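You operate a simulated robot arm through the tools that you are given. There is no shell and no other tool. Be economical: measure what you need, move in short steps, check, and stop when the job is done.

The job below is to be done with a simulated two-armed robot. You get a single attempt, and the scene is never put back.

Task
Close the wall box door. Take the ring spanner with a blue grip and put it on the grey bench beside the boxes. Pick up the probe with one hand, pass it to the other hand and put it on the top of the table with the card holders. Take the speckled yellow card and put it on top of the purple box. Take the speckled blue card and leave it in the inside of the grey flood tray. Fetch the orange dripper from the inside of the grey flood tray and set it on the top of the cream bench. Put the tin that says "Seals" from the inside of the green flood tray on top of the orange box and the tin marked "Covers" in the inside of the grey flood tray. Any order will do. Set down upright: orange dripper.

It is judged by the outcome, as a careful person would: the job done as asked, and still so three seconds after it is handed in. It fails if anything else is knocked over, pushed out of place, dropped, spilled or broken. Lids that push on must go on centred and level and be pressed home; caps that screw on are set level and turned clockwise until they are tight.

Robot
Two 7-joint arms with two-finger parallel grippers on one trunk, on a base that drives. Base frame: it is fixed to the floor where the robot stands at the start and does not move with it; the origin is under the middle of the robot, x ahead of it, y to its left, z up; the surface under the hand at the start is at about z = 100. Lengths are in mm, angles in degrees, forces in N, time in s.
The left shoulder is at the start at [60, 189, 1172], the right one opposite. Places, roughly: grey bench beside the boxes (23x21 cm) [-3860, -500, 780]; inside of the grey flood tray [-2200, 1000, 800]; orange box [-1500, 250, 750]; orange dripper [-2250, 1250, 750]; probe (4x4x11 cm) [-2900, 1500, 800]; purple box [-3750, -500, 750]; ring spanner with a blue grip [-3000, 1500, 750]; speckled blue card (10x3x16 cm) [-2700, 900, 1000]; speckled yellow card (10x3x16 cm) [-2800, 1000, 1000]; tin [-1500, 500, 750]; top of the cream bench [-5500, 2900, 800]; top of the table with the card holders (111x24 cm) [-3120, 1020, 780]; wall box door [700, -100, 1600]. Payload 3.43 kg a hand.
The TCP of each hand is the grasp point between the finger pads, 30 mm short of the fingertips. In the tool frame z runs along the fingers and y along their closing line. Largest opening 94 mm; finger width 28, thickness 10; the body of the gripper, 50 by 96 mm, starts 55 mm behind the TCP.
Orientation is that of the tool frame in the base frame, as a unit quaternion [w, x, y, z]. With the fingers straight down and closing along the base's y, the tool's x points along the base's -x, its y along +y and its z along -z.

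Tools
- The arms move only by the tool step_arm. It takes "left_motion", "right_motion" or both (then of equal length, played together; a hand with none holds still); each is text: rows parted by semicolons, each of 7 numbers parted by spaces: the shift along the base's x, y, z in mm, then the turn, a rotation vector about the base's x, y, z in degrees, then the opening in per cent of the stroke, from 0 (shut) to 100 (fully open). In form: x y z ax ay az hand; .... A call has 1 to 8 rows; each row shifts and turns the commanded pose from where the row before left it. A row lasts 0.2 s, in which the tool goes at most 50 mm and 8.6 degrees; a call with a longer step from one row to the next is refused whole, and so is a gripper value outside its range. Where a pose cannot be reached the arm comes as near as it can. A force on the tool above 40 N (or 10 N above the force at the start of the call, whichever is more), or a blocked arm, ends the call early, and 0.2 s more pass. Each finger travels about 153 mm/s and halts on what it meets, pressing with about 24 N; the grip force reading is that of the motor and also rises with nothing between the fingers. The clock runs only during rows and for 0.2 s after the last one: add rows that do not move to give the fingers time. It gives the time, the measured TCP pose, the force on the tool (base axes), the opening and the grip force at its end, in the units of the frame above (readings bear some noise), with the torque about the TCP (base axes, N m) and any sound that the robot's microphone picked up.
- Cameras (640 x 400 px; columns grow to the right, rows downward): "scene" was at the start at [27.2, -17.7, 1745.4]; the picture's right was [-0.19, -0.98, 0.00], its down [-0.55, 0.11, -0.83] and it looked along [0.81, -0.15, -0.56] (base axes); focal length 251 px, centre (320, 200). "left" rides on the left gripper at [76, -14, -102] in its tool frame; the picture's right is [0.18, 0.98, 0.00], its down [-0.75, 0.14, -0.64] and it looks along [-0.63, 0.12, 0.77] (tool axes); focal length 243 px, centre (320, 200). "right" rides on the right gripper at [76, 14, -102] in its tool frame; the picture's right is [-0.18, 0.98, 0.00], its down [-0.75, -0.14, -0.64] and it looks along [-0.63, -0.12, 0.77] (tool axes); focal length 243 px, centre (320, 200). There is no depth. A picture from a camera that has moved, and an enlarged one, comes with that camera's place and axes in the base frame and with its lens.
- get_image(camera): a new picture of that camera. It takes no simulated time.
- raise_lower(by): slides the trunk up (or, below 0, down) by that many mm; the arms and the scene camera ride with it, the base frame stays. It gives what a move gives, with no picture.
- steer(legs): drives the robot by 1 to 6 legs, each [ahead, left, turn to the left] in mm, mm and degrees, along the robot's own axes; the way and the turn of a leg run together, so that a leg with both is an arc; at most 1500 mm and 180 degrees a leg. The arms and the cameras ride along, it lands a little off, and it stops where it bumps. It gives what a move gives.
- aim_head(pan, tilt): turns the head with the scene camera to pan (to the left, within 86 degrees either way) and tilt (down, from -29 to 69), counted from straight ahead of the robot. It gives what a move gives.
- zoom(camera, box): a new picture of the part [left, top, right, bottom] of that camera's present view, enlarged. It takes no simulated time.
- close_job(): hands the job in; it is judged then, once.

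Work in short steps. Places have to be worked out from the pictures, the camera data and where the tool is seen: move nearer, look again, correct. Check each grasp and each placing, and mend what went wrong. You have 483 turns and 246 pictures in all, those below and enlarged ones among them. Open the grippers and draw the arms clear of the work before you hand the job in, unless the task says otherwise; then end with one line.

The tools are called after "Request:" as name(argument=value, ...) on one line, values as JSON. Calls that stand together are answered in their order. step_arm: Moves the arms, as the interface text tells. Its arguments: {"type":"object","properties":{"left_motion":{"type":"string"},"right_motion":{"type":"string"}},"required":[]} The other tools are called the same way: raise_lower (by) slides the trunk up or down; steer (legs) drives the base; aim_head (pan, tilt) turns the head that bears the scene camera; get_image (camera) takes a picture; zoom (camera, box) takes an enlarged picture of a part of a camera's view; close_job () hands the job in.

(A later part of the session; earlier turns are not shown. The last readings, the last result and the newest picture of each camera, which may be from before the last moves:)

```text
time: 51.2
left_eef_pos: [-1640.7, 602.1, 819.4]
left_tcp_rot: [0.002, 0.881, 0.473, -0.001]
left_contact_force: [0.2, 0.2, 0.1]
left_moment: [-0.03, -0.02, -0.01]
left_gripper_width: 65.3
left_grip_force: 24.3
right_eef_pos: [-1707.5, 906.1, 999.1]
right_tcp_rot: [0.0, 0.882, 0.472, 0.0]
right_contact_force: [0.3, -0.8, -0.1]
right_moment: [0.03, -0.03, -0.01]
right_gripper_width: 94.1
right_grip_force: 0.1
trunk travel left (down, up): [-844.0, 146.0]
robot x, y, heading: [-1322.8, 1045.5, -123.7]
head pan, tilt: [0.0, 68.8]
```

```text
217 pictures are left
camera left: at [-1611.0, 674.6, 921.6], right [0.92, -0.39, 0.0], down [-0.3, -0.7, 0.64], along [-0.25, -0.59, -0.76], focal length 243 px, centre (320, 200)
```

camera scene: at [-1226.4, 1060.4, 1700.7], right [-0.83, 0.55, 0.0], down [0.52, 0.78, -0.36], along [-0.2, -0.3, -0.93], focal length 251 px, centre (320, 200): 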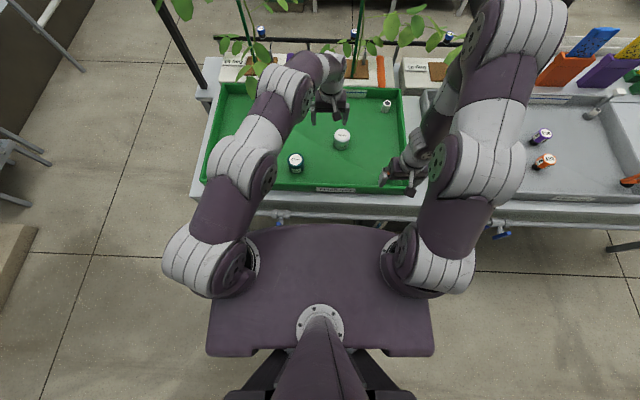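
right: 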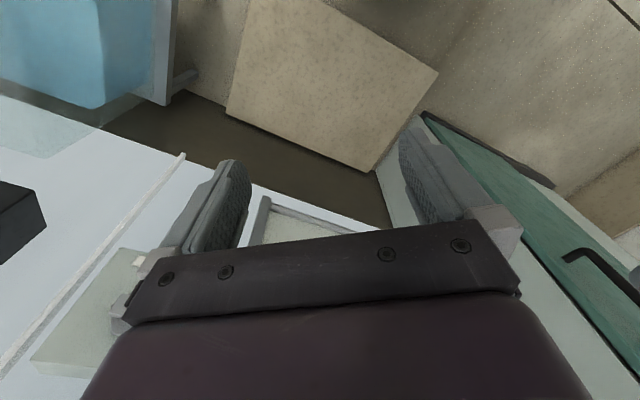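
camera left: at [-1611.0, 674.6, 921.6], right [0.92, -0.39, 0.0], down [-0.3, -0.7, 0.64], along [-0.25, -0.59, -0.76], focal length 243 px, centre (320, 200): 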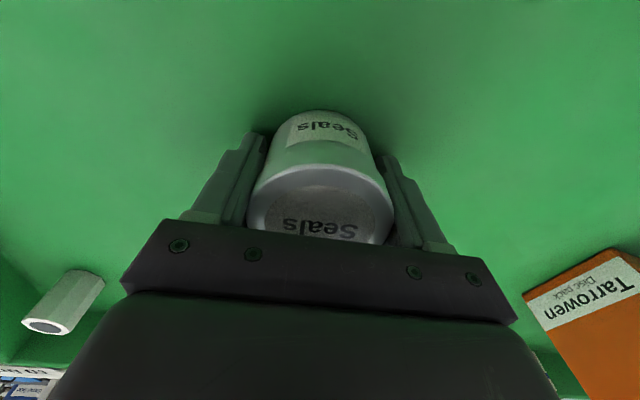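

Gripped at 65 mm. Lift 120 mm and look with the scene camera at the box.

Request:
step_arm(left_motion="0 0 30 0 0 0 0;0 0 45 0 0 0 0;0 0 45 0 0 0 0;0 0 30 0 0 0 0;0 0 0 0 0 0 0")

Request:
aim_head(pan=15, tilt=50)

Request:
get_image(camera="scene")

Request:
get_image(camera="left")

```text
time: 52.4
left_eef_pos: [-1640.5, 602.2, 971.4]
left_tcp_rot: [0.002, 0.882, 0.472, 0.0]
left_contact_force: [1.2, -0.4, -2.0]
left_moment: [-0.01, -0.01, 0.0]
left_gripper_width: 65.5
left_grip_force: 24.2
right_eef_pos: [-1706.4, 905.8, 999.5]
right_tcp_rot: [0.0, 0.882, 0.472, 0.0]
right_contact_force: [0.8, -0.3, -1.1]
right_moment: [-0.01, -0.03, -0.01]
right_gripper_width: 94.1
right_grip_force: 0.1
trunk travel left (down, up): [-844.0, 146.0]
robot x, y, heading: [-1319.9, 1043.0, -123.6]
head pan, tilt: [0.0, 68.8]
```

```text
time: 53.2
left_eef_pos: [-1642.0, 602.0, 971.1]
left_tcp_rot: [0.003, 0.882, 0.472, -0.001]
left_contact_force: [-0.3, 0.8, -0.4]
left_moment: [0.03, -0.03, 0.02]
left_gripper_width: 65.2
left_grip_force: 23.9
right_eef_pos: [-1708.0, 906.2, 999.8]
right_tcp_rot: [0.0, 0.882, 0.472, 0.001]
right_contact_force: [0.2, -0.2, -0.1]
right_moment: [-0.04, 0.04, 0.02]
right_gripper_width: 94.1
right_grip_force: 0.2
trunk travel left (down, up): [-844.0, 146.0]
robot x, y, heading: [-1315.9, 1046.7, -123.8]
head pan, tilt: [15.0, 50.0]
```

```text
216 pictures are left
camera scene: at [-1311.0, 1022.6, 1722.5], right [-0.95, 0.32, 0.0], down [0.25, 0.73, -0.64], along [-0.21, -0.61, -0.77], focal length 251 px, centre (320, 200)
```

scene: 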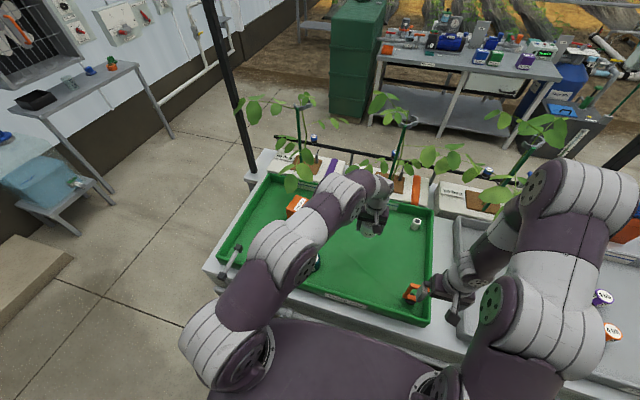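

```text
215 pictures are left
camera left: at [-1611.5, 674.4, 1072.3], right [0.92, -0.39, 0.0], down [-0.3, -0.7, 0.64], along [-0.25, -0.59, -0.76], focal length 243 px, centre (320, 200)
```

left: 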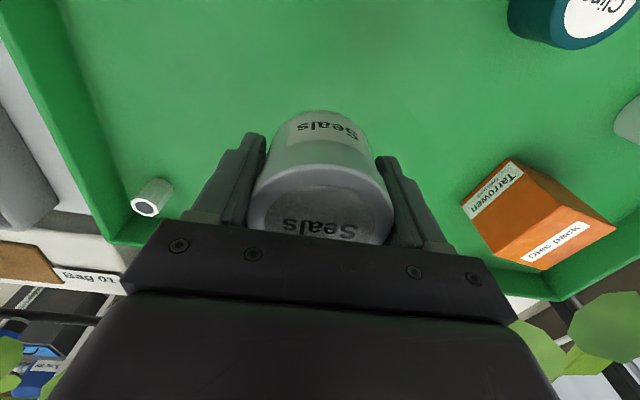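

Zoom the left view on the orange box for its corners.

Request:
zoom(camera="left", box=[440, 140, 640, 290])

```text
2.67 times, centred on (540, 215) of left
camera zoom: at [-1611.5, 674.4, 1072.3], right [0.92, -0.39, 0.0], down [-0.3, -0.7, 0.64], along [-0.25, -0.59, -0.76], focal length 647 px, centre (-267, 160)
```

zoom: 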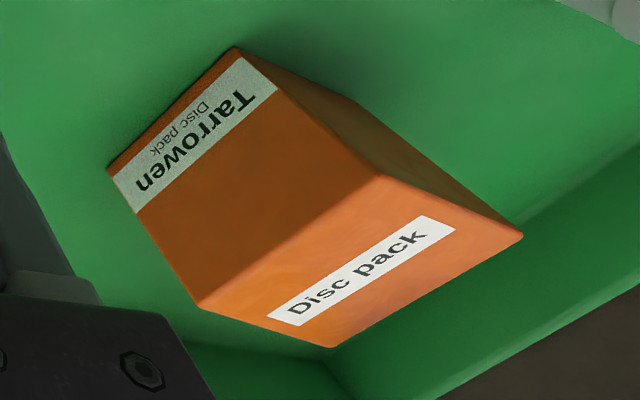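

Box top ≈ z 880, centre ≈ (-1446,352). I raise a little, then shift the base left 100 mm and ahead 40 mm to bring it in reach.

Request:
step_arm(left_motion="0 0 35 0 0 0 0;0 0 0 0 0 0 0")

Request:
steer(legs=[[40, 100, 0]])

```text
time: 53.8
left_eef_pos: [-1641.6, 602.1, 1006.7]
left_tcp_rot: [0.002, 0.882, 0.472, 0.0]
left_contact_force: [0.1, 0.1, -1.4]
left_moment: [0.01, 0.0, 0.01]
left_gripper_width: 65.3
left_grip_force: 24.6
right_eef_pos: [-1706.8, 906.1, 1000.2]
right_tcp_rot: [0.0, 0.882, 0.471, 0.0]
right_contact_force: [0.4, -0.2, 0.0]
right_moment: [0.01, 0.0, 0.0]
right_gripper_width: 94.0
right_grip_force: 0.0
trunk travel left (down, up): [-844.0, 146.0]
robot x, y, heading: [-1319.0, 1050.1, -123.7]
head pan, tilt: [15.0, 50.0]
```

```text
time: 55.0
left_eef_pos: [-1580.1, 512.9, 1007.1]
left_tcp_rot: [0.003, 0.882, 0.472, 0.0]
left_contact_force: [0.3, 0.4, -1.7]
left_moment: [0.01, 0.01, -0.01]
left_gripper_width: 65.1
left_grip_force: 24.3
right_eef_pos: [-1643.9, 817.3, 1000.8]
right_tcp_rot: [0.001, 0.882, 0.471, 0.001]
right_contact_force: [-0.3, -0.6, 1.0]
right_moment: [0.05, -0.01, -0.01]
right_gripper_width: 93.9
right_grip_force: 0.0
trunk travel left (down, up): [-844.0, 146.0]
robot x, y, heading: [-1258.2, 954.5, -123.7]
head pan, tilt: [15.0, 50.0]
```

Now move the tin over the box.

Request:
step_arm(left_motion="27 -32 0 0 0 0 0;27 -32 0 0 0 0 0;27 -32 0 0 0 0 0;27 -32 0 0 0 0 0;26 -33 0 0 0 0 0;0 0 0 0 0 0 0")

Request:
get_image(camera="left")

Request:
get_image(camera="scene")

```text
time: 56.4
left_eef_pos: [-1445.1, 352.4, 1007.6]
left_tcp_rot: [0.003, 0.882, 0.472, 0.0]
left_contact_force: [-0.3, -0.1, -0.1]
left_moment: [0.02, -0.04, 0.0]
left_gripper_width: 65.1
left_grip_force: 23.9
right_eef_pos: [-1646.7, 816.1, 1000.2]
right_tcp_rot: [0.001, 0.882, 0.472, 0.0]
right_contact_force: [0.8, 0.0, -0.3]
right_moment: [0.0, 0.0, 0.03]
right_gripper_width: 93.9
right_grip_force: 0.0
trunk travel left (down, up): [-844.0, 146.0]
robot x, y, heading: [-1258.6, 953.7, -123.6]
head pan, tilt: [15.0, 50.0]
```

```text
213 pictures are left
camera left: at [-1415.6, 424.1, 1108.4], right [0.92, -0.39, 0.0], down [-0.3, -0.7, 0.64], along [-0.25, -0.59, -0.76], focal length 243 px, centre (320, 200)
```

left: 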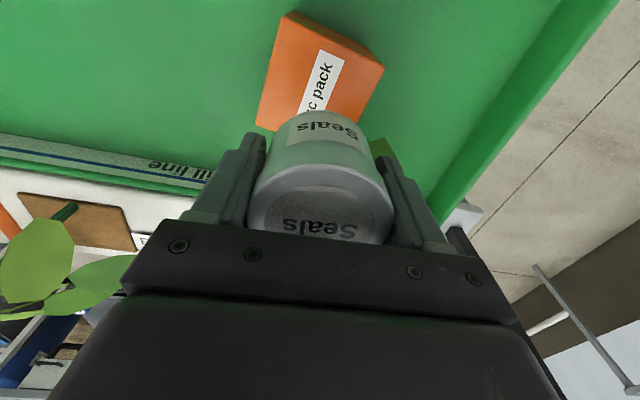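

```text
212 pictures are left
camera scene: at [-1249.8, 934.2, 1722.6], right [-0.95, 0.32, 0.0], down [0.25, 0.73, -0.64], along [-0.21, -0.61, -0.77], focal length 251 px, centre (320, 200)
```

scene: 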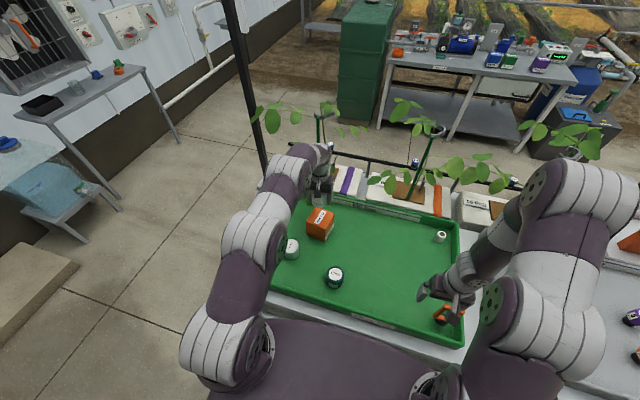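

Box centre refined to ≈ (-1444,362). Shift 10 mm and descend to just above the expected contact.

Request:
step_arm(left_motion="1 10 -20 0 0 0 0;0 0 -30 0 0 0 0;0 0 -22 0 0 0 0;0 0 -5 0 0 0 0;0 0 -4 0 0 0 0;0 0 -4 0 0 0 0")

Request:
get_image(camera="left")

Request:
zoom(camera="scene", box=[260, 160, 380, 270])

```text
time: 57.8
left_eef_pos: [-1444.4, 361.2, 922.7]
left_tcp_rot: [0.002, 0.882, 0.472, -0.001]
left_contact_force: [-0.5, 0.8, -1.5]
left_moment: [0.01, -0.03, 0.02]
left_gripper_width: 65.1
left_grip_force: 23.7
right_eef_pos: [-1644.7, 817.3, 999.5]
right_tcp_rot: [0.0, 0.882, 0.472, 0.0]
right_contact_force: [0.1, 0.1, 0.5]
right_moment: [-0.04, 0.0, -0.02]
right_gripper_width: 94.0
right_grip_force: 0.1
trunk travel left (down, up): [-844.0, 146.0]
robot x, y, heading: [-1255.2, 957.8, -123.6]
head pan, tilt: [15.0, 50.0]
```

```text
211 pictures are left
camera left: at [-1414.9, 433.4, 1022.4], right [0.92, -0.39, 0.0], down [-0.3, -0.7, 0.64], along [-0.25, -0.59, -0.76], focal length 243 px, centre (320, 200)
```

left: 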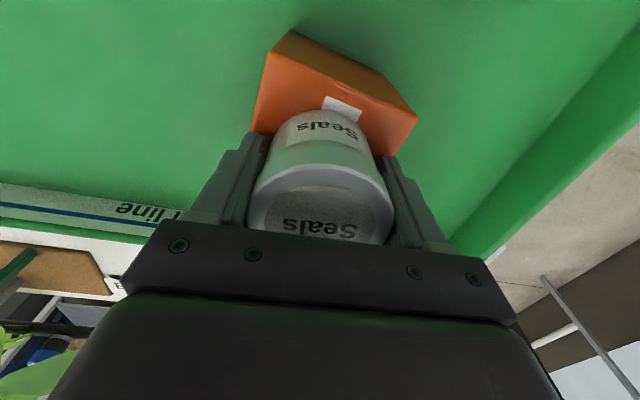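

```text
3.64 times, centred on (320, 215) of scene
camera zoom: at [-1249.1, 933.1, 1722.6], right [-0.95, 0.32, 0.0], down [0.25, 0.73, -0.64], along [-0.21, -0.61, -0.77], focal length 913 px, centre (320, 146)
```

zoom: 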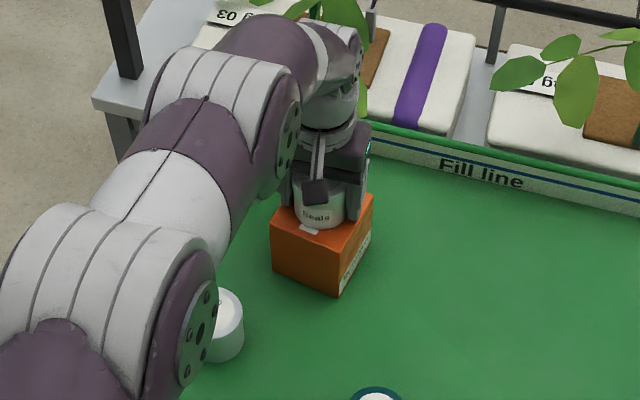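

Aligned. Descend in small steps until contact.

Request:
step_arm(left_motion="0 0 -3 0 0 0 0;0 0 -3 0 0 0 0;0 0 -3 0 0 0 0;0 0 0 0 0 0 0")

```text
time: 58.8
left_eef_pos: [-1446.8, 359.6, 918.6]
left_tcp_rot: [0.006, 0.881, 0.473, -0.006]
left_contact_force: [4.4, 6.0, 21.0]
left_moment: [0.82, 0.11, -0.19]
left_gripper_width: 65.2
left_grip_force: 24.3
right_eef_pos: [-1643.5, 819.4, 1000.6]
right_tcp_rot: [0.001, 0.882, 0.472, 0.0]
right_contact_force: [0.1, 0.1, 0.2]
right_moment: [0.03, -0.05, -0.03]
right_gripper_width: 93.9
right_grip_force: 0.1
trunk travel left (down, up): [-844.0, 146.0]
robot x, y, heading: [-1258.1, 956.8, -123.7]
head pan, tilt: [15.0, 50.0]
stopped in row 4 (left hand): the force on the tool passed its limit at 42 N (the readings are from after the stop); the commanded pose is now the measured one
```

Contact found near 919. Ease up 1.5 mm, then open.

Request:
step_arm(left_motion="1 1 2 0 0 0 0;0 0 0 0 0 0 0")

Request:
step_arm(left_motion="0 0 0 0 0 0 85;0 0 0 0 0 0 100;0 0 0 0 0 0 100")

Request:
get_image(camera="left")

```text
time: 59.4
left_eef_pos: [-1446.5, 359.6, 918.5]
left_tcp_rot: [0.006, 0.881, 0.473, -0.006]
left_contact_force: [-3.0, -3.0, 12.7]
left_moment: [0.36, 0.36, 0.14]
left_gripper_width: 65.0
left_grip_force: 23.9
right_eef_pos: [-1645.2, 816.7, 1000.3]
right_tcp_rot: [0.001, 0.882, 0.472, 0.001]
right_contact_force: [0.3, -1.0, -0.3]
right_moment: [-0.01, 0.03, 0.01]
right_gripper_width: 93.9
right_grip_force: 0.0
trunk travel left (down, up): [-844.0, 146.0]
robot x, y, heading: [-1261.5, 955.7, -123.7]
head pan, tilt: [15.0, 50.0]
```

```text
time: 60.2
left_eef_pos: [-1444.6, 361.3, 919.3]
left_tcp_rot: [0.005, 0.881, 0.472, -0.005]
left_contact_force: [2.4, -0.3, 15.8]
left_moment: [0.6, 0.48, -0.05]
left_gripper_width: 92.9
left_grip_force: 0.0
right_eef_pos: [-1643.7, 818.4, 999.8]
right_tcp_rot: [0.0, 0.882, 0.471, -0.001]
right_contact_force: [-0.1, -0.6, 0.0]
right_moment: [0.01, 0.03, -0.03]
right_gripper_width: 93.9
right_grip_force: 0.0
trunk travel left (down, up): [-844.0, 146.0]
robot x, y, heading: [-1258.4, 956.8, -123.6]
head pan, tilt: [15.0, 50.0]
```

```text
209 pictures are left
camera left: at [-1414.1, 434.0, 1019.2], right [0.92, -0.39, 0.0], down [-0.3, -0.7, 0.65], along [-0.25, -0.6, -0.76], focal length 243 px, centre (320, 200)
```

left: 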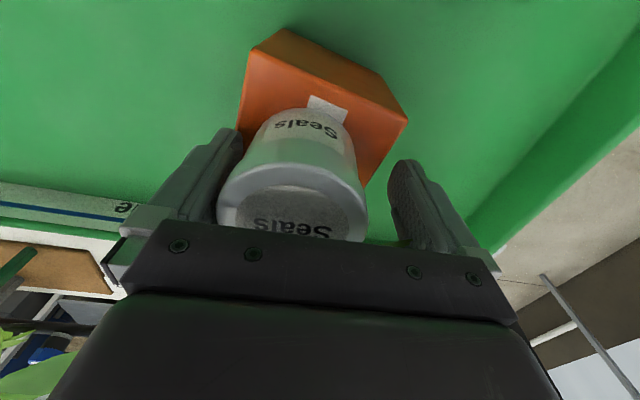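

The fingertips still press on something (16 N upward), probably the box top. Rise straight up gently.

Request:
step_arm(left_motion="0 0 5 0 0 0 100;0 0 5 0 0 0 100")

Request:
get_image(camera="left")

Request:
zoom(camera="scene", box=[260, 160, 380, 270])

```text
time: 60.8
left_eef_pos: [-1445.0, 360.1, 928.3]
left_tcp_rot: [0.005, 0.882, 0.472, -0.004]
left_contact_force: [-0.2, 0.2, -0.7]
left_moment: [-0.03, 0.02, 0.0]
left_gripper_width: 94.0
left_grip_force: 0.0
right_eef_pos: [-1644.5, 818.1, 999.3]
right_tcp_rot: [0.0, 0.882, 0.472, -0.001]
right_contact_force: [0.1, -0.8, -0.4]
right_moment: [-0.01, -0.01, 0.03]
right_gripper_width: 94.1
right_grip_force: 0.1
trunk travel left (down, up): [-844.0, 146.0]
robot x, y, heading: [-1261.7, 959.8, -123.6]
head pan, tilt: [15.0, 50.0]
```

```text
208 pictures are left
camera left: at [-1415.0, 433.7, 1027.9], right [0.92, -0.39, 0.0], down [-0.3, -0.7, 0.65], along [-0.25, -0.6, -0.76], focal length 243 px, centre (320, 200)
```

left: 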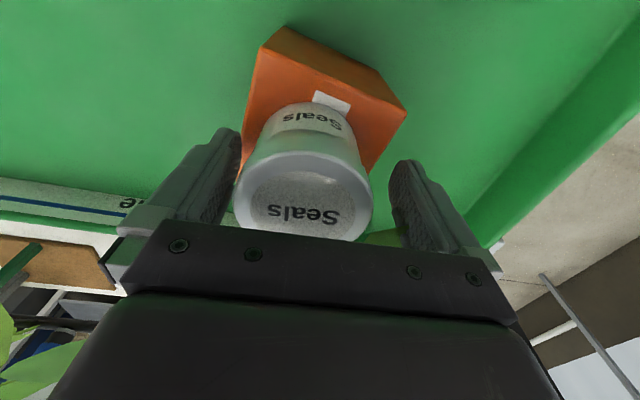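

```text
3.64 times, centred on (320, 215) of scene
camera zoom: at [-1248.5, 934.6, 1722.5], right [-0.95, 0.32, 0.0], down [0.24, 0.73, -0.64], along [-0.21, -0.61, -0.77], focal length 913 px, centre (320, 146)
```

zoom: 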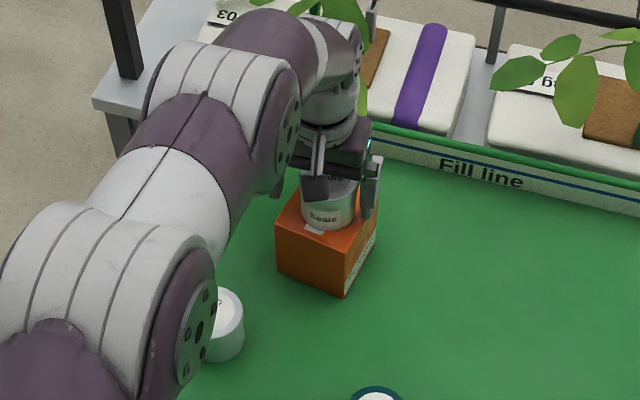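

The tin stands on the box. Rise fully clear and check.

Request:
step_arm(left_motion="0 0 20 0 0 0 100;0 0 40 0 0 0 100;0 0 40 0 0 0 100;0 20 0 0 0 0 100;20 30 0 0 0 0 100;20 30 0 0 0 0 100;0 0 0 0 0 0 100")

Request:
get_image(camera="left")

Request:
zoom(camera="scene", box=[240, 150, 400, 300])

```text
time: 62.4
left_eef_pos: [-1405.4, 439.9, 1028.3]
left_tcp_rot: [0.004, 0.882, 0.472, -0.004]
left_contact_force: [-0.5, -0.3, -0.7]
left_moment: [0.03, 0.02, -0.02]
left_gripper_width: 94.3
left_grip_force: 0.0
right_eef_pos: [-1645.6, 816.9, 998.4]
right_tcp_rot: [0.0, 0.882, 0.472, 0.0]
right_contact_force: [-0.2, 0.4, -0.2]
right_moment: [0.04, 0.0, -0.02]
right_gripper_width: 94.0
right_grip_force: 0.0
trunk travel left (down, up): [-844.0, 146.0]
robot x, y, heading: [-1259.2, 957.5, -123.5]
head pan, tilt: [15.0, 50.0]
```

```text
206 pictures are left
camera left: at [-1375.5, 513.5, 1128.5], right [0.92, -0.39, 0.0], down [-0.3, -0.7, 0.65], along [-0.25, -0.6, -0.76], focal length 243 px, centre (320, 200)
```

left: 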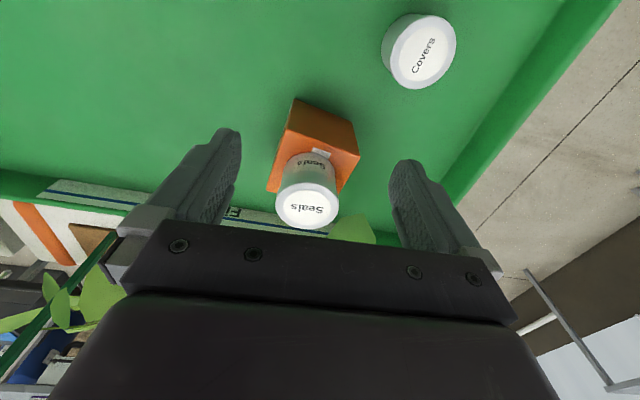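

```text
2.67 times, centred on (320, 225) of scene
camera zoom: at [-1249.8, 932.5, 1722.6], right [-0.95, 0.32, 0.0], down [0.25, 0.73, -0.64], along [-0.21, -0.61, -0.77], focal length 669 px, centre (320, 133)
```

zoom: 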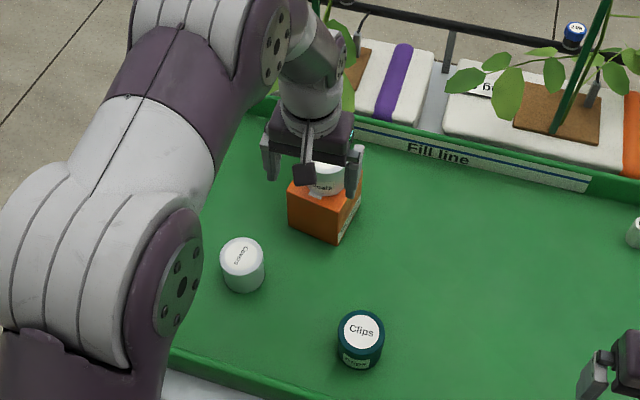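

Seals sits well. Covers ≈ (-1301,432). Move over it and look.

Request:
step_arm(left_motion="35 -2 -10 0 0 0 100;35 -3 -40 0 0 0 100;34 -3 -40 0 0 0 100;0 0 0 0 0 0 100")

Request:
get_image(camera="left")

```text
refused: row 2 steps farther than a row can; nothing moved
```

```text
204 pictures are left
camera left: at [-1375.5, 513.5, 1128.5], right [0.92, -0.39, 0.0], down [-0.3, -0.7, 0.65], along [-0.25, -0.6, -0.76], focal length 243 px, centre (320, 200)
```

left: 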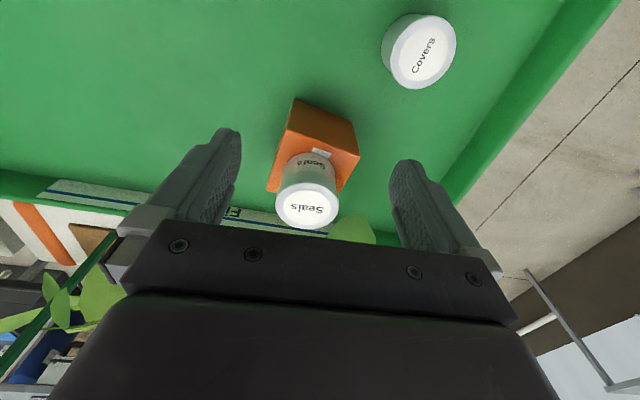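

Step too long; resend with smaller rows.

Request:
step_arm(left_motion="35 -2 0 0 0 0 100;35 -3 0 0 0 0 100;34 -3 -20 0 0 0 100;0 0 -40 0 0 0 100;0 0 -40 0 0 0 100;0 0 0 0 0 0 100")

Request:
get_image(camera="left")

```text
time: 63.8
left_eef_pos: [-1299.4, 432.8, 928.8]
left_tcp_rot: [0.005, 0.881, 0.472, -0.005]
left_contact_force: [0.1, -0.5, -0.3]
left_moment: [-0.04, -0.04, 0.01]
left_gripper_width: 94.0
left_grip_force: 0.0
right_eef_pos: [-1644.2, 817.5, 999.0]
right_tcp_rot: [0.0, 0.882, 0.472, 0.0]
right_contact_force: [-0.1, -0.7, -0.1]
right_moment: [-0.02, 0.02, 0.0]
right_gripper_width: 94.1
right_grip_force: 0.1
trunk travel left (down, up): [-844.0, 146.0]
robot x, y, heading: [-1256.6, 960.2, -123.6]
head pan, tilt: [15.0, 50.0]
```

```text
203 pictures are left
camera left: at [-1270.0, 505.7, 1028.4], right [0.92, -0.39, 0.0], down [-0.3, -0.7, 0.65], along [-0.25, -0.6, -0.76], focal length 243 px, centre (320, 200)
```

left: 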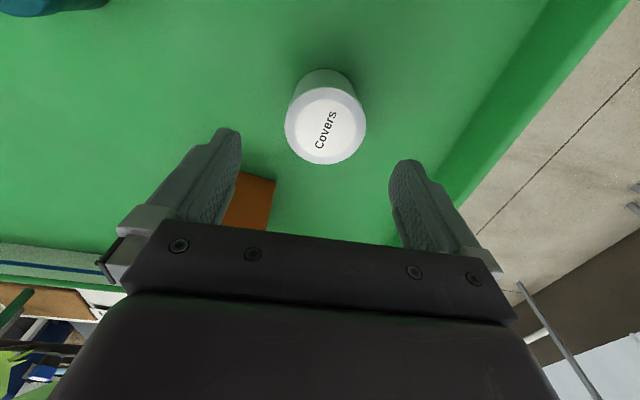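

Nearly centred. Descend and grip.

Request:
step_arm(left_motion="-2 -3 -25 0 0 0 100;0 0 -30 0 0 0 100;0 0 -30 0 0 0 100;0 0 -23 0 0 0 100;0 0 0 0 0 0 0;0 0 0 0 0 0 0;0 0 0 0 0 0 0")

Request:
step_arm(left_motion="0 0 30 0 0 0 0;0 0 45 0 0 0 0;0 0 45 0 0 0 0;0 0 45 0 0 0 0;0 0 0 0 0 0 0")

Request:
get_image(camera="left")

```text
time: 65.4
left_eef_pos: [-1304.0, 428.3, 819.6]
left_tcp_rot: [0.004, 0.881, 0.472, -0.005]
left_contact_force: [0.3, 0.7, -0.1]
left_moment: [0.04, 0.01, 0.0]
left_gripper_width: 64.9
left_grip_force: 24.2
right_eef_pos: [-1645.4, 816.2, 999.2]
right_tcp_rot: [0.0, 0.882, 0.471, 0.0]
right_contact_force: [-0.1, -0.4, 0.9]
right_moment: [-0.01, 0.02, 0.0]
right_gripper_width: 93.7
right_grip_force: 0.0
trunk travel left (down, up): [-844.0, 146.0]
robot x, y, heading: [-1257.8, 956.1, -123.7]
head pan, tilt: [15.0, 50.0]
```

```text
time: 66.6
left_eef_pos: [-1303.9, 428.8, 984.4]
left_tcp_rot: [0.004, 0.881, 0.473, -0.004]
left_contact_force: [-0.4, -0.8, -2.0]
left_moment: [0.02, 0.02, -0.02]
left_gripper_width: 64.8
left_grip_force: 23.5
right_eef_pos: [-1645.5, 816.5, 999.4]
right_tcp_rot: [0.0, 0.882, 0.471, 0.001]
right_contact_force: [0.0, -0.5, -0.4]
right_moment: [0.01, 0.0, 0.0]
right_gripper_width: 93.9
right_grip_force: 0.0
trunk travel left (down, up): [-844.0, 146.0]
robot x, y, heading: [-1254.3, 959.0, -123.6]
head pan, tilt: [15.0, 50.0]
```

```text
202 pictures are left
camera left: at [-1273.0, 501.2, 1085.5], right [0.92, -0.39, 0.0], down [-0.3, -0.7, 0.65], along [-0.25, -0.6, -0.76], focal length 243 px, centre (320, 200)
```

left: 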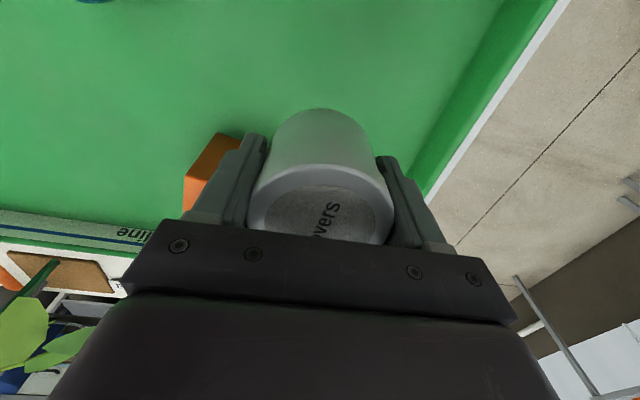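

Covers held. Back off 200 mm, slide right 800 mm to the grey tray, and look.

Request:
steer(legs=[[-200, 0, 0], [0, -800, 0]])

Request:
aim_head(pan=0, tilt=45)

Request:
get_image(camera="scene")

```text
time: 72.1
left_eef_pos: [-1851.8, 1032.4, 984.9]
left_tcp_rot: [0.005, 0.88, 0.475, -0.005]
left_contact_force: [0.3, -0.1, -1.7]
left_moment: [-0.01, -0.01, -0.04]
left_gripper_width: 64.6
left_grip_force: 24.1
right_eef_pos: [-2197.3, 1417.1, 999.0]
right_tcp_rot: [0.0, 0.88, 0.475, 0.0]
right_contact_force: [-0.4, -0.4, -0.2]
right_moment: [0.03, 0.03, -0.01]
right_gripper_width: 93.8
right_grip_force: 0.1
trunk travel left (down, up): [-844.0, 146.0]
robot x, y, heading: [-1810.0, 1560.6, -123.0]
head pan, tilt: [15.0, 50.0]
```

```text
time: 72.8
left_eef_pos: [-1851.6, 1033.0, 985.9]
left_tcp_rot: [0.005, 0.88, 0.476, -0.004]
left_contact_force: [-0.5, 0.2, -2.0]
left_moment: [-0.02, -0.01, -0.01]
left_gripper_width: 64.6
left_grip_force: 24.0
right_eef_pos: [-2198.0, 1417.0, 1000.0]
right_tcp_rot: [0.0, 0.88, 0.475, 0.0]
right_contact_force: [0.8, -0.5, 0.0]
right_moment: [0.01, -0.01, 0.02]
right_gripper_width: 93.9
right_grip_force: 0.1
trunk travel left (down, up): [-844.0, 146.0]
robot x, y, heading: [-1809.0, 1561.0, -123.1]
head pan, tilt: [0.0, 45.0]
```

```text
201 pictures are left
camera scene: at [-1823.0, 1542.9, 1729.5], right [-0.84, 0.55, 0.0], down [0.39, 0.59, -0.71], along [-0.39, -0.59, -0.71], focal length 251 px, centre (320, 200)
```

scene: 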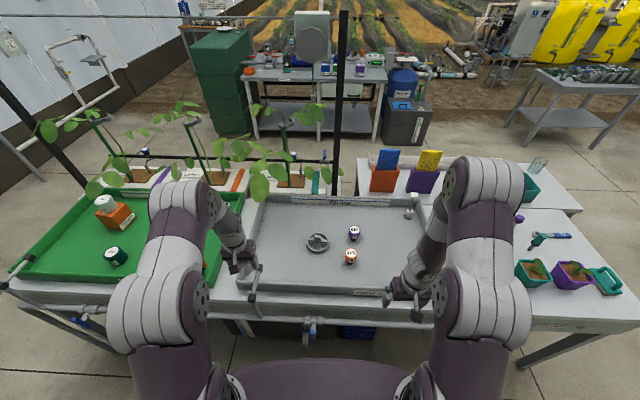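

Zoom the grey tray and the table on the right.

Request:
zoom(camera="scene", box=[240, 180, 440, 305])

Request:
zoom(camera="scene", box=[350, 130, 640, 310])

```text
3.20 times, centred on (340, 242) of scene
camera zoom: at [-1823.0, 1542.9, 1729.5], right [-0.84, 0.55, 0.0], down [0.39, 0.59, -0.71], along [-0.39, -0.59, -0.71], focal length 803 px, centre (256, 64)
```

zoom: 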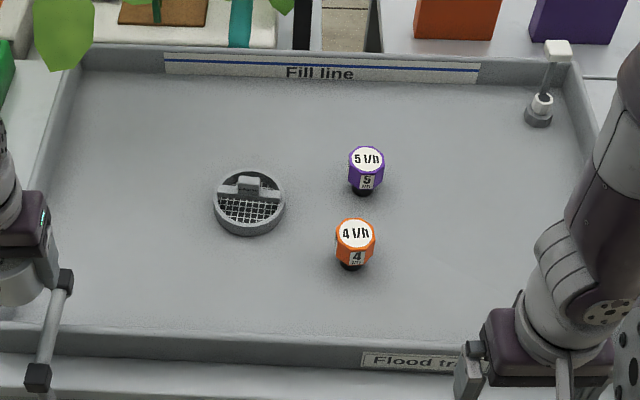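

```text
2.21 times, centred on (495, 220) of scene
camera zoom: at [-1823.0, 1542.9, 1729.5], right [-0.84, 0.55, 0.0], down [0.39, 0.59, -0.71], along [-0.39, -0.59, -0.71], focal length 554 px, centre (-66, 156)
```

zoom: 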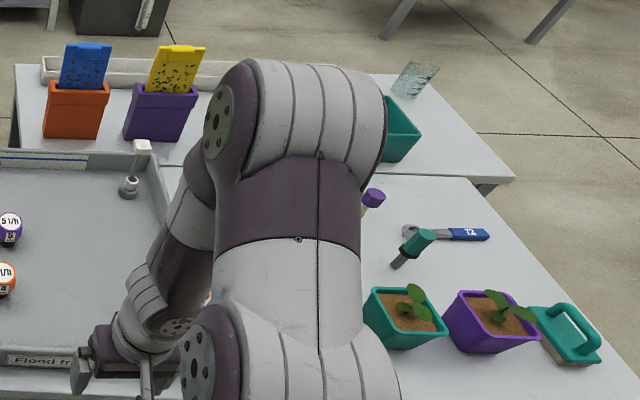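

The orange dripper "4 l/h" and cards in holders are clear. I'll put Covers in the left-front free part of the grey tray (≈(-2005,977)): advance 130 mm.

Request:
steer(legs=[[130, 0, 0]])

Request:
get_image(camera="left")

```text
time: 74.1
left_eef_pos: [-1924.0, 924.1, 986.4]
left_tcp_rot: [0.004, 0.88, 0.475, -0.004]
left_contact_force: [-0.4, 1.0, -2.3]
left_moment: [-0.01, -0.01, -0.02]
left_gripper_width: 64.9
left_grip_force: 23.8
right_eef_pos: [-2268.7, 1310.1, 999.4]
right_tcp_rot: [0.0, 0.88, 0.476, 0.0]
right_contact_force: [0.7, -0.4, 0.1]
right_moment: [-0.02, -0.01, -0.02]
right_gripper_width: 94.1
right_grip_force: 0.0
trunk travel left (down, up): [-844.0, 146.0]
robot x, y, heading: [-1888.3, 1451.0, -123.0]
head pan, tilt: [0.0, 45.0]
```

```text
198 pictures are left
camera left: at [-1894.1, 997.4, 1085.8], right [0.92, -0.38, 0.0], down [-0.29, -0.7, 0.65], along [-0.25, -0.6, -0.76], focal length 243 px, centre (320, 200)
```

left: 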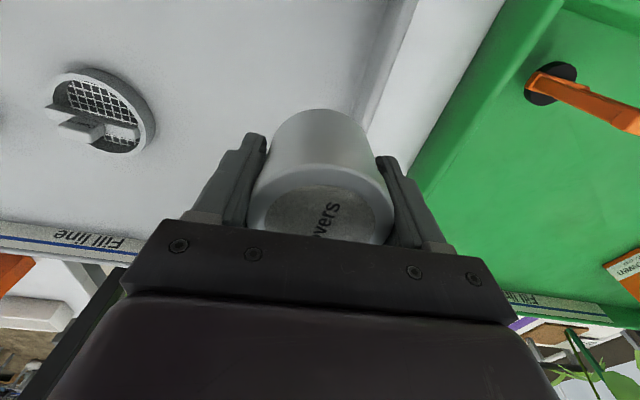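

Move right into the tray's free space and lower.

Request:
step_arm(left_motion="-40 26 0 0 0 0 0;-41 27 0 0 0 0 0;0 0 -40 0 0 0 0;0 0 -45 0 0 0 0;0 0 -40 0 0 0 0;0 0 -25 0 0 0 0")

Request:
get_image(camera="left")

```text
time: 75.5
left_eef_pos: [-2005.8, 975.6, 834.7]
left_tcp_rot: [0.004, 0.879, 0.476, -0.004]
left_contact_force: [0.1, 0.1, -2.3]
left_moment: [-0.04, 0.02, 0.01]
left_gripper_width: 64.6
left_grip_force: 24.2
right_eef_pos: [-2269.8, 1309.1, 998.4]
right_tcp_rot: [-0.001, 0.88, 0.475, 0.001]
right_contact_force: [-0.8, -0.1, -0.6]
right_moment: [0.05, -0.01, -0.02]
right_gripper_width: 94.1
right_grip_force: 0.0
trunk travel left (down, up): [-844.0, 146.0]
robot x, y, heading: [-1883.5, 1451.3, -123.3]
head pan, tilt: [0.0, 45.0]
```

```text
197 pictures are left
camera left: at [-1976.3, 1049.1, 935.0], right [0.92, -0.38, 0.0], down [-0.29, -0.7, 0.65], along [-0.25, -0.6, -0.76], focal length 243 px, centre (320, 200)
```

left: 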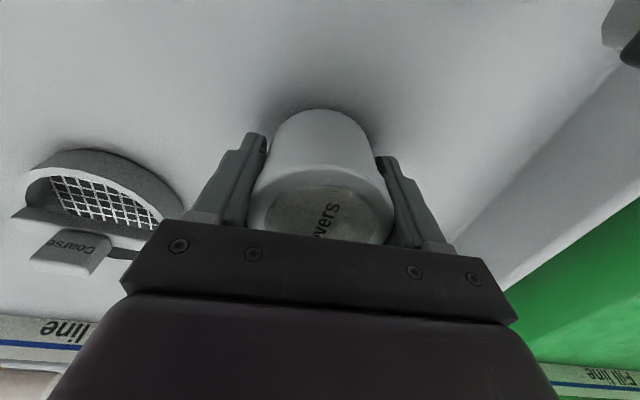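

Lower slowly the last bit.

Request:
step_arm(left_motion="0 0 -4 0 0 0 0;0 0 -3 0 0 0 0;0 0 -3 0 0 0 0;0 0 -2 0 0 0 0;0 0 0 0 0 0 0")

```text
time: 76.7
left_eef_pos: [-2005.2, 975.6, 822.6]
left_tcp_rot: [0.004, 0.879, 0.476, -0.005]
left_contact_force: [0.3, -0.2, -1.2]
left_moment: [-0.01, 0.01, 0.01]
left_gripper_width: 64.7
left_grip_force: 23.7
right_eef_pos: [-2269.0, 1309.4, 998.9]
right_tcp_rot: [0.0, 0.88, 0.476, 0.0]
right_contact_force: [0.2, 0.2, 0.5]
right_moment: [0.05, -0.02, 0.02]
right_gripper_width: 94.1
right_grip_force: 0.0
trunk travel left (down, up): [-844.0, 146.0]
robot x, y, heading: [-1883.7, 1454.3, -123.2]
head pan, tilt: [0.0, 45.0]
```

Request:
step_arm(left_motion="0 0 -2 0 0 0 0;0 0 -1.5 0 0 0 0;0 0 -1 0 0 0 0;0 0 0 0 0 0 0")

```text
time: 77.7
left_eef_pos: [-2005.9, 975.6, 819.0]
left_tcp_rot: [0.005, 0.88, 0.476, -0.005]
left_contact_force: [2.3, -0.8, 10.7]
left_moment: [0.24, -0.17, -0.03]
left_gripper_width: 64.6
left_grip_force: 23.7
right_eef_pos: [-2267.2, 1309.4, 999.9]
right_tcp_rot: [0.0, 0.88, 0.476, 0.0]
right_contact_force: [-0.8, 0.5, 0.2]
right_moment: [-0.02, 0.0, -0.06]
right_gripper_width: 93.9
right_grip_force: 0.0
trunk travel left (down, up): [-844.0, 146.0]
robot x, y, heading: [-1884.7, 1451.0, -123.2]
head pan, tilt: [0.0, 45.0]
```

Contact with the tray floor at 10 N; release and rise.

Request:
step_arm(left_motion="0 0 1 0 0 0 70;0 0 0 0 0 0 100;0 0 0 0 0 0 100;0 0 20 0 0 0 100;0 0 45 0 0 0 100;0 0 45 0 0 0 100;0 0 45 0 0 0 100;0 0 20 0 0 0 100")

Request:
get_image(camera="scene")

Request:
get_image(camera="right")

```text
time: 79.5
left_eef_pos: [-2003.4, 976.5, 994.6]
left_tcp_rot: [0.004, 0.88, 0.475, -0.004]
left_contact_force: [0.2, -0.6, -0.1]
left_moment: [-0.01, -0.01, 0.0]
left_gripper_width: 94.1
left_grip_force: 0.1
right_eef_pos: [-2269.9, 1309.3, 1000.0]
right_tcp_rot: [0.0, 0.88, 0.475, 0.001]
right_contact_force: [0.2, 0.2, -0.3]
right_moment: [0.02, 0.01, 0.0]
right_gripper_width: 94.1
right_grip_force: 0.0
trunk travel left (down, up): [-844.0, 146.0]
robot x, y, heading: [-1884.2, 1450.6, -123.4]
head pan, tilt: [0.0, 45.0]
```

```text
196 pictures are left
camera scene: at [-1894.4, 1433.9, 1729.5], right [-0.84, 0.55, 0.0], down [0.39, 0.59, -0.71], along [-0.39, -0.59, -0.71], focal length 251 px, centre (320, 200)
```

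scene: 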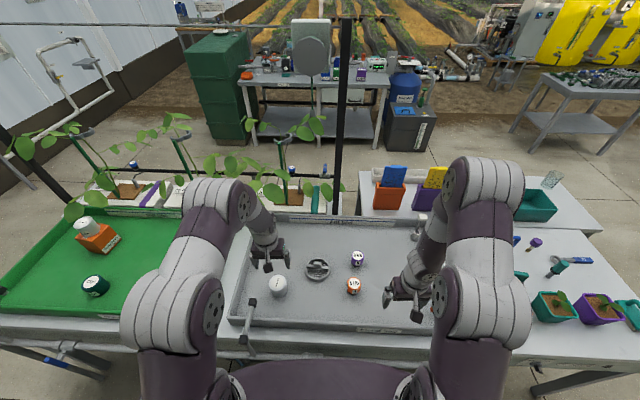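

```text
195 pictures are left
camera right: at [-2215.7, 1364.2, 1102.1], right [0.72, -0.69, 0.0], down [-0.53, -0.55, 0.64], along [-0.44, -0.46, -0.77], focal length 243 px, centre (320, 200)
```

right: 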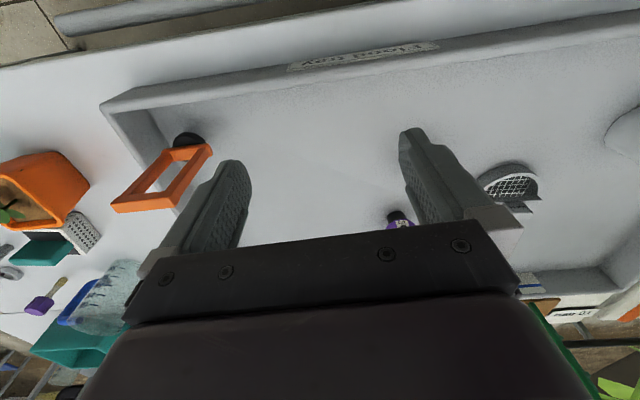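

Covers stands in the tray. The orange dripper is ≈ (-2250,1127). Move the right hand above it.

Request:
step_arm(right_motion="5 -45 0 0 0 0 100;5 -45 0 0 0 0 100;5 -46 0 0 0 0 100;5 -46 -10 0 0 0 100;0 0 -40 0 0 0 100;0 0 0 0 0 0 100")

Request:
get_image(camera="right")

```text
time: 80.9
left_eef_pos: [-2004.8, 977.8, 994.9]
left_tcp_rot: [0.004, 0.88, 0.475, -0.006]
left_contact_force: [0.0, -0.5, -0.4]
left_moment: [0.02, 0.02, -0.04]
left_gripper_width: 94.0
left_grip_force: 0.1
right_eef_pos: [-2247.9, 1126.2, 949.2]
right_tcp_rot: [0.0, 0.88, 0.475, 0.0]
right_contact_force: [0.2, -0.5, -0.1]
right_moment: [0.02, -0.02, 0.02]
right_gripper_width: 93.8
right_grip_force: 0.1
right hand out of reach, approached as far as the arm can: row 1, 2
trunk travel left (down, up): [-844.0, 146.0]
robot x, y, heading: [-1881.3, 1450.8, -123.1]
head pan, tilt: [0.0, 45.0]
```

```text
194 pictures are left
camera right: at [-2195.5, 1182.0, 1051.5], right [0.72, -0.69, 0.0], down [-0.53, -0.55, 0.64], along [-0.44, -0.46, -0.77], focal length 243 px, centre (320, 200)
```

right: 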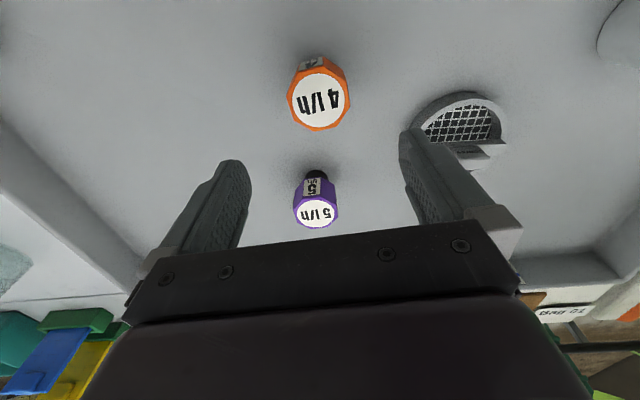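

Cap centre ≈ (-2242,1133). Descend to z 822 and grip.

Request:
step_arm(right_motion="6 7 -30 0 0 0 100;0 0 -45 0 0 0 100;0 0 -35 0 0 0 100;0 0 -17 0 0 0 100;0 0 0 0 0 0 100")

Request:
get_image(camera="right")

```text
time: 82.1
left_eef_pos: [-2004.3, 977.1, 994.1]
left_tcp_rot: [0.004, 0.88, 0.476, -0.004]
left_contact_force: [0.2, -0.2, 0.3]
left_moment: [0.01, 0.01, 0.02]
left_gripper_width: 94.3
left_grip_force: 0.1
right_eef_pos: [-2242.4, 1134.5, 821.9]
right_tcp_rot: [0.0, 0.88, 0.476, 0.0]
right_contact_force: [-0.4, 0.1, -0.3]
right_moment: [-0.04, 0.04, 0.01]
right_gripper_width: 94.2
right_grip_force: 0.1
trunk travel left (down, up): [-844.0, 146.0]
robot x, y, heading: [-1885.0, 1452.1, -123.2]
head pan, tilt: [0.0, 45.0]
```

```text
193 pictures are left
camera right: at [-2189.4, 1189.0, 924.3], right [0.72, -0.69, 0.0], down [-0.53, -0.55, 0.64], along [-0.44, -0.46, -0.77], focal length 243 px, centre (320, 200)
```

right: 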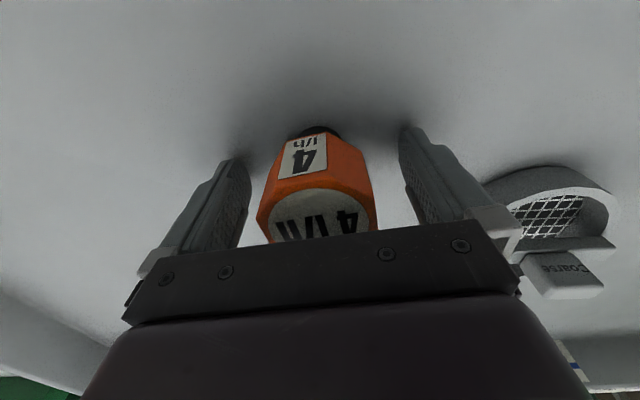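

Between the fingers. Grip and lift.

Request:
step_arm(right_motion="0 0 0 0 0 0 0;0 0 0 0 0 0 0;0 0 0 0 0 0 0;0 0 0 0 0 0 0")

Request:
step_arm(right_motion="0 0 20 0 0 0 0;0 0 45 0 0 0 0;0 0 45 0 0 0 0;0 0 45 0 0 0 0;0 0 0 0 0 0 0")

Request:
get_image(camera="right")

Request:
get_image(camera="scene")

```text
time: 83.1
left_eef_pos: [-2005.7, 976.6, 994.9]
left_tcp_rot: [0.004, 0.88, 0.476, -0.004]
left_contact_force: [0.0, -0.1, 0.4]
left_moment: [-0.02, 0.0, 0.02]
left_gripper_width: 93.9
left_grip_force: 0.0
right_eef_pos: [-2242.9, 1134.5, 822.1]
right_tcp_rot: [0.0, 0.88, 0.476, 0.0]
right_contact_force: [0.3, 0.3, -0.3]
right_moment: [-0.02, 0.01, -0.02]
right_gripper_width: 51.6
right_grip_force: 23.7
trunk travel left (down, up): [-844.0, 146.0]
robot x, y, heading: [-1880.3, 1453.4, -123.0]
head pan, tilt: [0.0, 45.0]
```

```text
time: 84.3
left_eef_pos: [-2005.8, 975.8, 994.3]
left_tcp_rot: [0.005, 0.88, 0.475, -0.004]
left_contact_force: [1.2, -0.5, 0.9]
left_moment: [0.0, 0.0, -0.01]
left_gripper_width: 94.1
left_grip_force: 0.0
right_eef_pos: [-2243.5, 1134.7, 977.7]
right_tcp_rot: [-0.001, 0.88, 0.476, 0.0]
right_contact_force: [0.1, -0.3, -1.1]
right_moment: [0.0, 0.01, 0.02]
right_gripper_width: 51.3
right_grip_force: 23.5
trunk travel left (down, up): [-844.0, 146.0]
robot x, y, heading: [-1880.3, 1452.4, -123.1]
head pan, tilt: [0.0, 45.0]
```

```text
192 pictures are left
camera right: at [-2189.9, 1189.0, 1080.6], right [0.72, -0.69, 0.0], down [-0.53, -0.55, 0.64], along [-0.44, -0.46, -0.77], focal length 243 px, centre (320, 200)
```

right: 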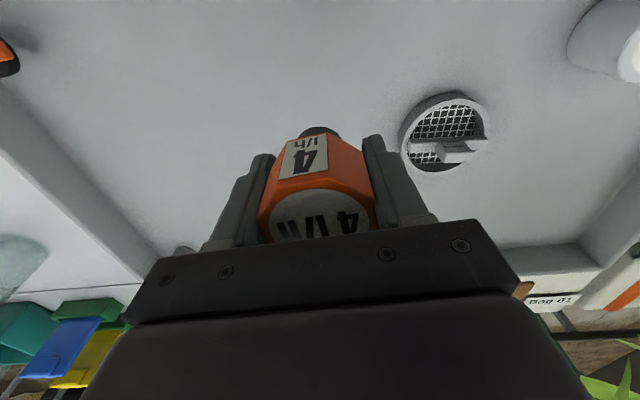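

```text
191 pictures are left
camera scene: at [-1895.0, 1433.0, 1729.5], right [-0.84, 0.55, 0.0], down [0.39, 0.59, -0.71], along [-0.39, -0.59, -0.71], focal length 251 px, centre (320, 200)
```

scene: 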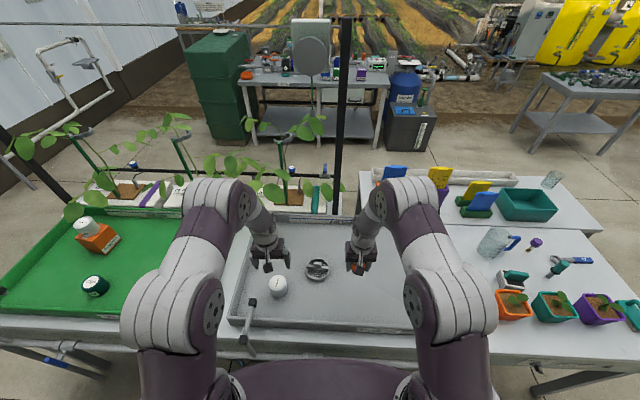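

Dripper held (51 mm). Left hand is free, but the cards lie beyond reach from here. I'll take the dripper to the cream bench first: back off and look along the corridor.

Request:
steer(legs=[[-250, 0, 0]])

Request:
aim_head(pan=-75, tilt=20)

Request:
get_image(camera="scene")

```text
time: 86.2
left_eef_pos: [-1868.8, 1183.3, 994.3]
left_tcp_rot: [0.004, 0.88, 0.475, -0.004]
left_contact_force: [-0.3, 0.4, 1.1]
left_moment: [0.02, 0.02, 0.01]
left_gripper_width: 93.8
left_grip_force: 0.1
right_eef_pos: [-2108.3, 1341.6, 978.1]
right_tcp_rot: [0.0, 0.88, 0.476, 0.0]
right_contact_force: [-0.1, -0.5, -0.7]
right_moment: [0.0, 0.04, 0.0]
right_gripper_width: 51.6
right_grip_force: 23.8
trunk travel left (down, up): [-844.0, 146.0]
robot x, y, heading: [-1744.8, 1659.7, -123.3]
head pan, tilt: [0.0, 45.0]
```

```text
time: 87.6
left_eef_pos: [-1868.2, 1185.0, 995.7]
left_tcp_rot: [0.004, 0.88, 0.475, -0.004]
left_contact_force: [0.2, -0.3, 0.1]
left_moment: [0.01, -0.07, 0.02]
left_gripper_width: 94.3
left_grip_force: 0.0
right_eef_pos: [-2106.8, 1342.9, 978.1]
right_tcp_rot: [-0.001, 0.88, 0.475, 0.0]
right_contact_force: [-0.4, 1.2, -0.3]
right_moment: [-0.01, 0.01, -0.02]
right_gripper_width: 51.2
right_grip_force: 24.1
trunk travel left (down, up): [-844.0, 146.0]
robot x, y, heading: [-1748.4, 1659.3, -123.1]
head pan, tilt: [-75.0, 20.0]
```

```text
190 pictures are left
camera scene: at [-1802.4, 1738.4, 1768.2], right [0.31, 0.95, 0.0], down [0.33, -0.11, -0.94], along [-0.89, 0.29, -0.34], focal length 251 px, centre (320, 200)
```

scene: 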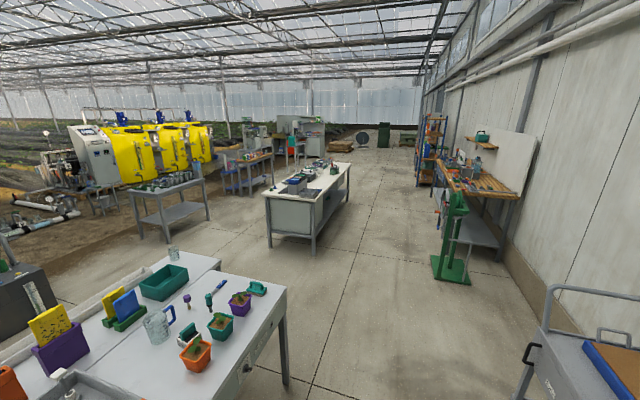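

Open floor; the cream bench is ~3.1 m to the right. I slide right along the corridor in legs, then look.

Request:
steer(legs=[[-100, 0, 0], [0, -1400, 0], [0, -1200, 0]])

Request:
aim_head(pan=-30, tilt=35)

Request:
get_image(camera="scene")

```text
time: 101.0
left_eef_pos: [-3972.4, 2734.8, 994.9]
left_tcp_rot: [0.004, 0.885, 0.466, -0.005]
left_contact_force: [0.0, -0.2, 0.5]
left_moment: [-0.02, 0.01, -0.02]
left_gripper_width: 93.9
left_grip_force: 0.0
right_eef_pos: [-4208.2, 2898.9, 977.5]
right_tcp_rot: [0.0, 0.885, 0.465, -0.001]
right_contact_force: [0.0, 0.2, -0.7]
right_moment: [0.01, -0.03, 0.0]
right_gripper_width: 51.6
right_grip_force: 24.3
trunk travel left (down, up): [-844.0, 146.0]
robot x, y, heading: [-3843.1, 3207.1, -124.7]
head pan, tilt: [-75.0, 20.0]
```

```text
time: 102.2
left_eef_pos: [-3973.7, 2735.2, 995.3]
left_tcp_rot: [0.005, 0.884, 0.467, -0.004]
left_contact_force: [0.2, 0.2, 0.3]
left_moment: [0.0, -0.02, 0.02]
left_gripper_width: 94.0
left_grip_force: 0.0
right_eef_pos: [-4208.0, 2898.1, 977.8]
right_tcp_rot: [0.0, 0.885, 0.466, 0.0]
right_contact_force: [-0.6, 0.8, -0.2]
right_moment: [0.03, 0.0, 0.01]
right_gripper_width: 51.4
right_grip_force: 23.6
trunk travel left (down, up): [-844.0, 146.0]
robot x, y, heading: [-3840.5, 3207.9, -124.6]
head pan, tilt: [-30.0, 35.0]
```

```text
189 pictures are left
camera scene: at [-3886.6, 3219.1, 1744.3], right [-0.43, 0.9, 0.0], down [0.52, 0.25, -0.82], along [-0.74, -0.35, -0.57], focal length 251 px, centre (320, 200)
```

scene: 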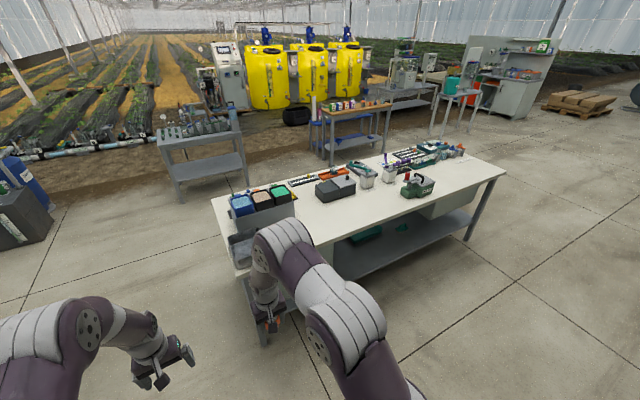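

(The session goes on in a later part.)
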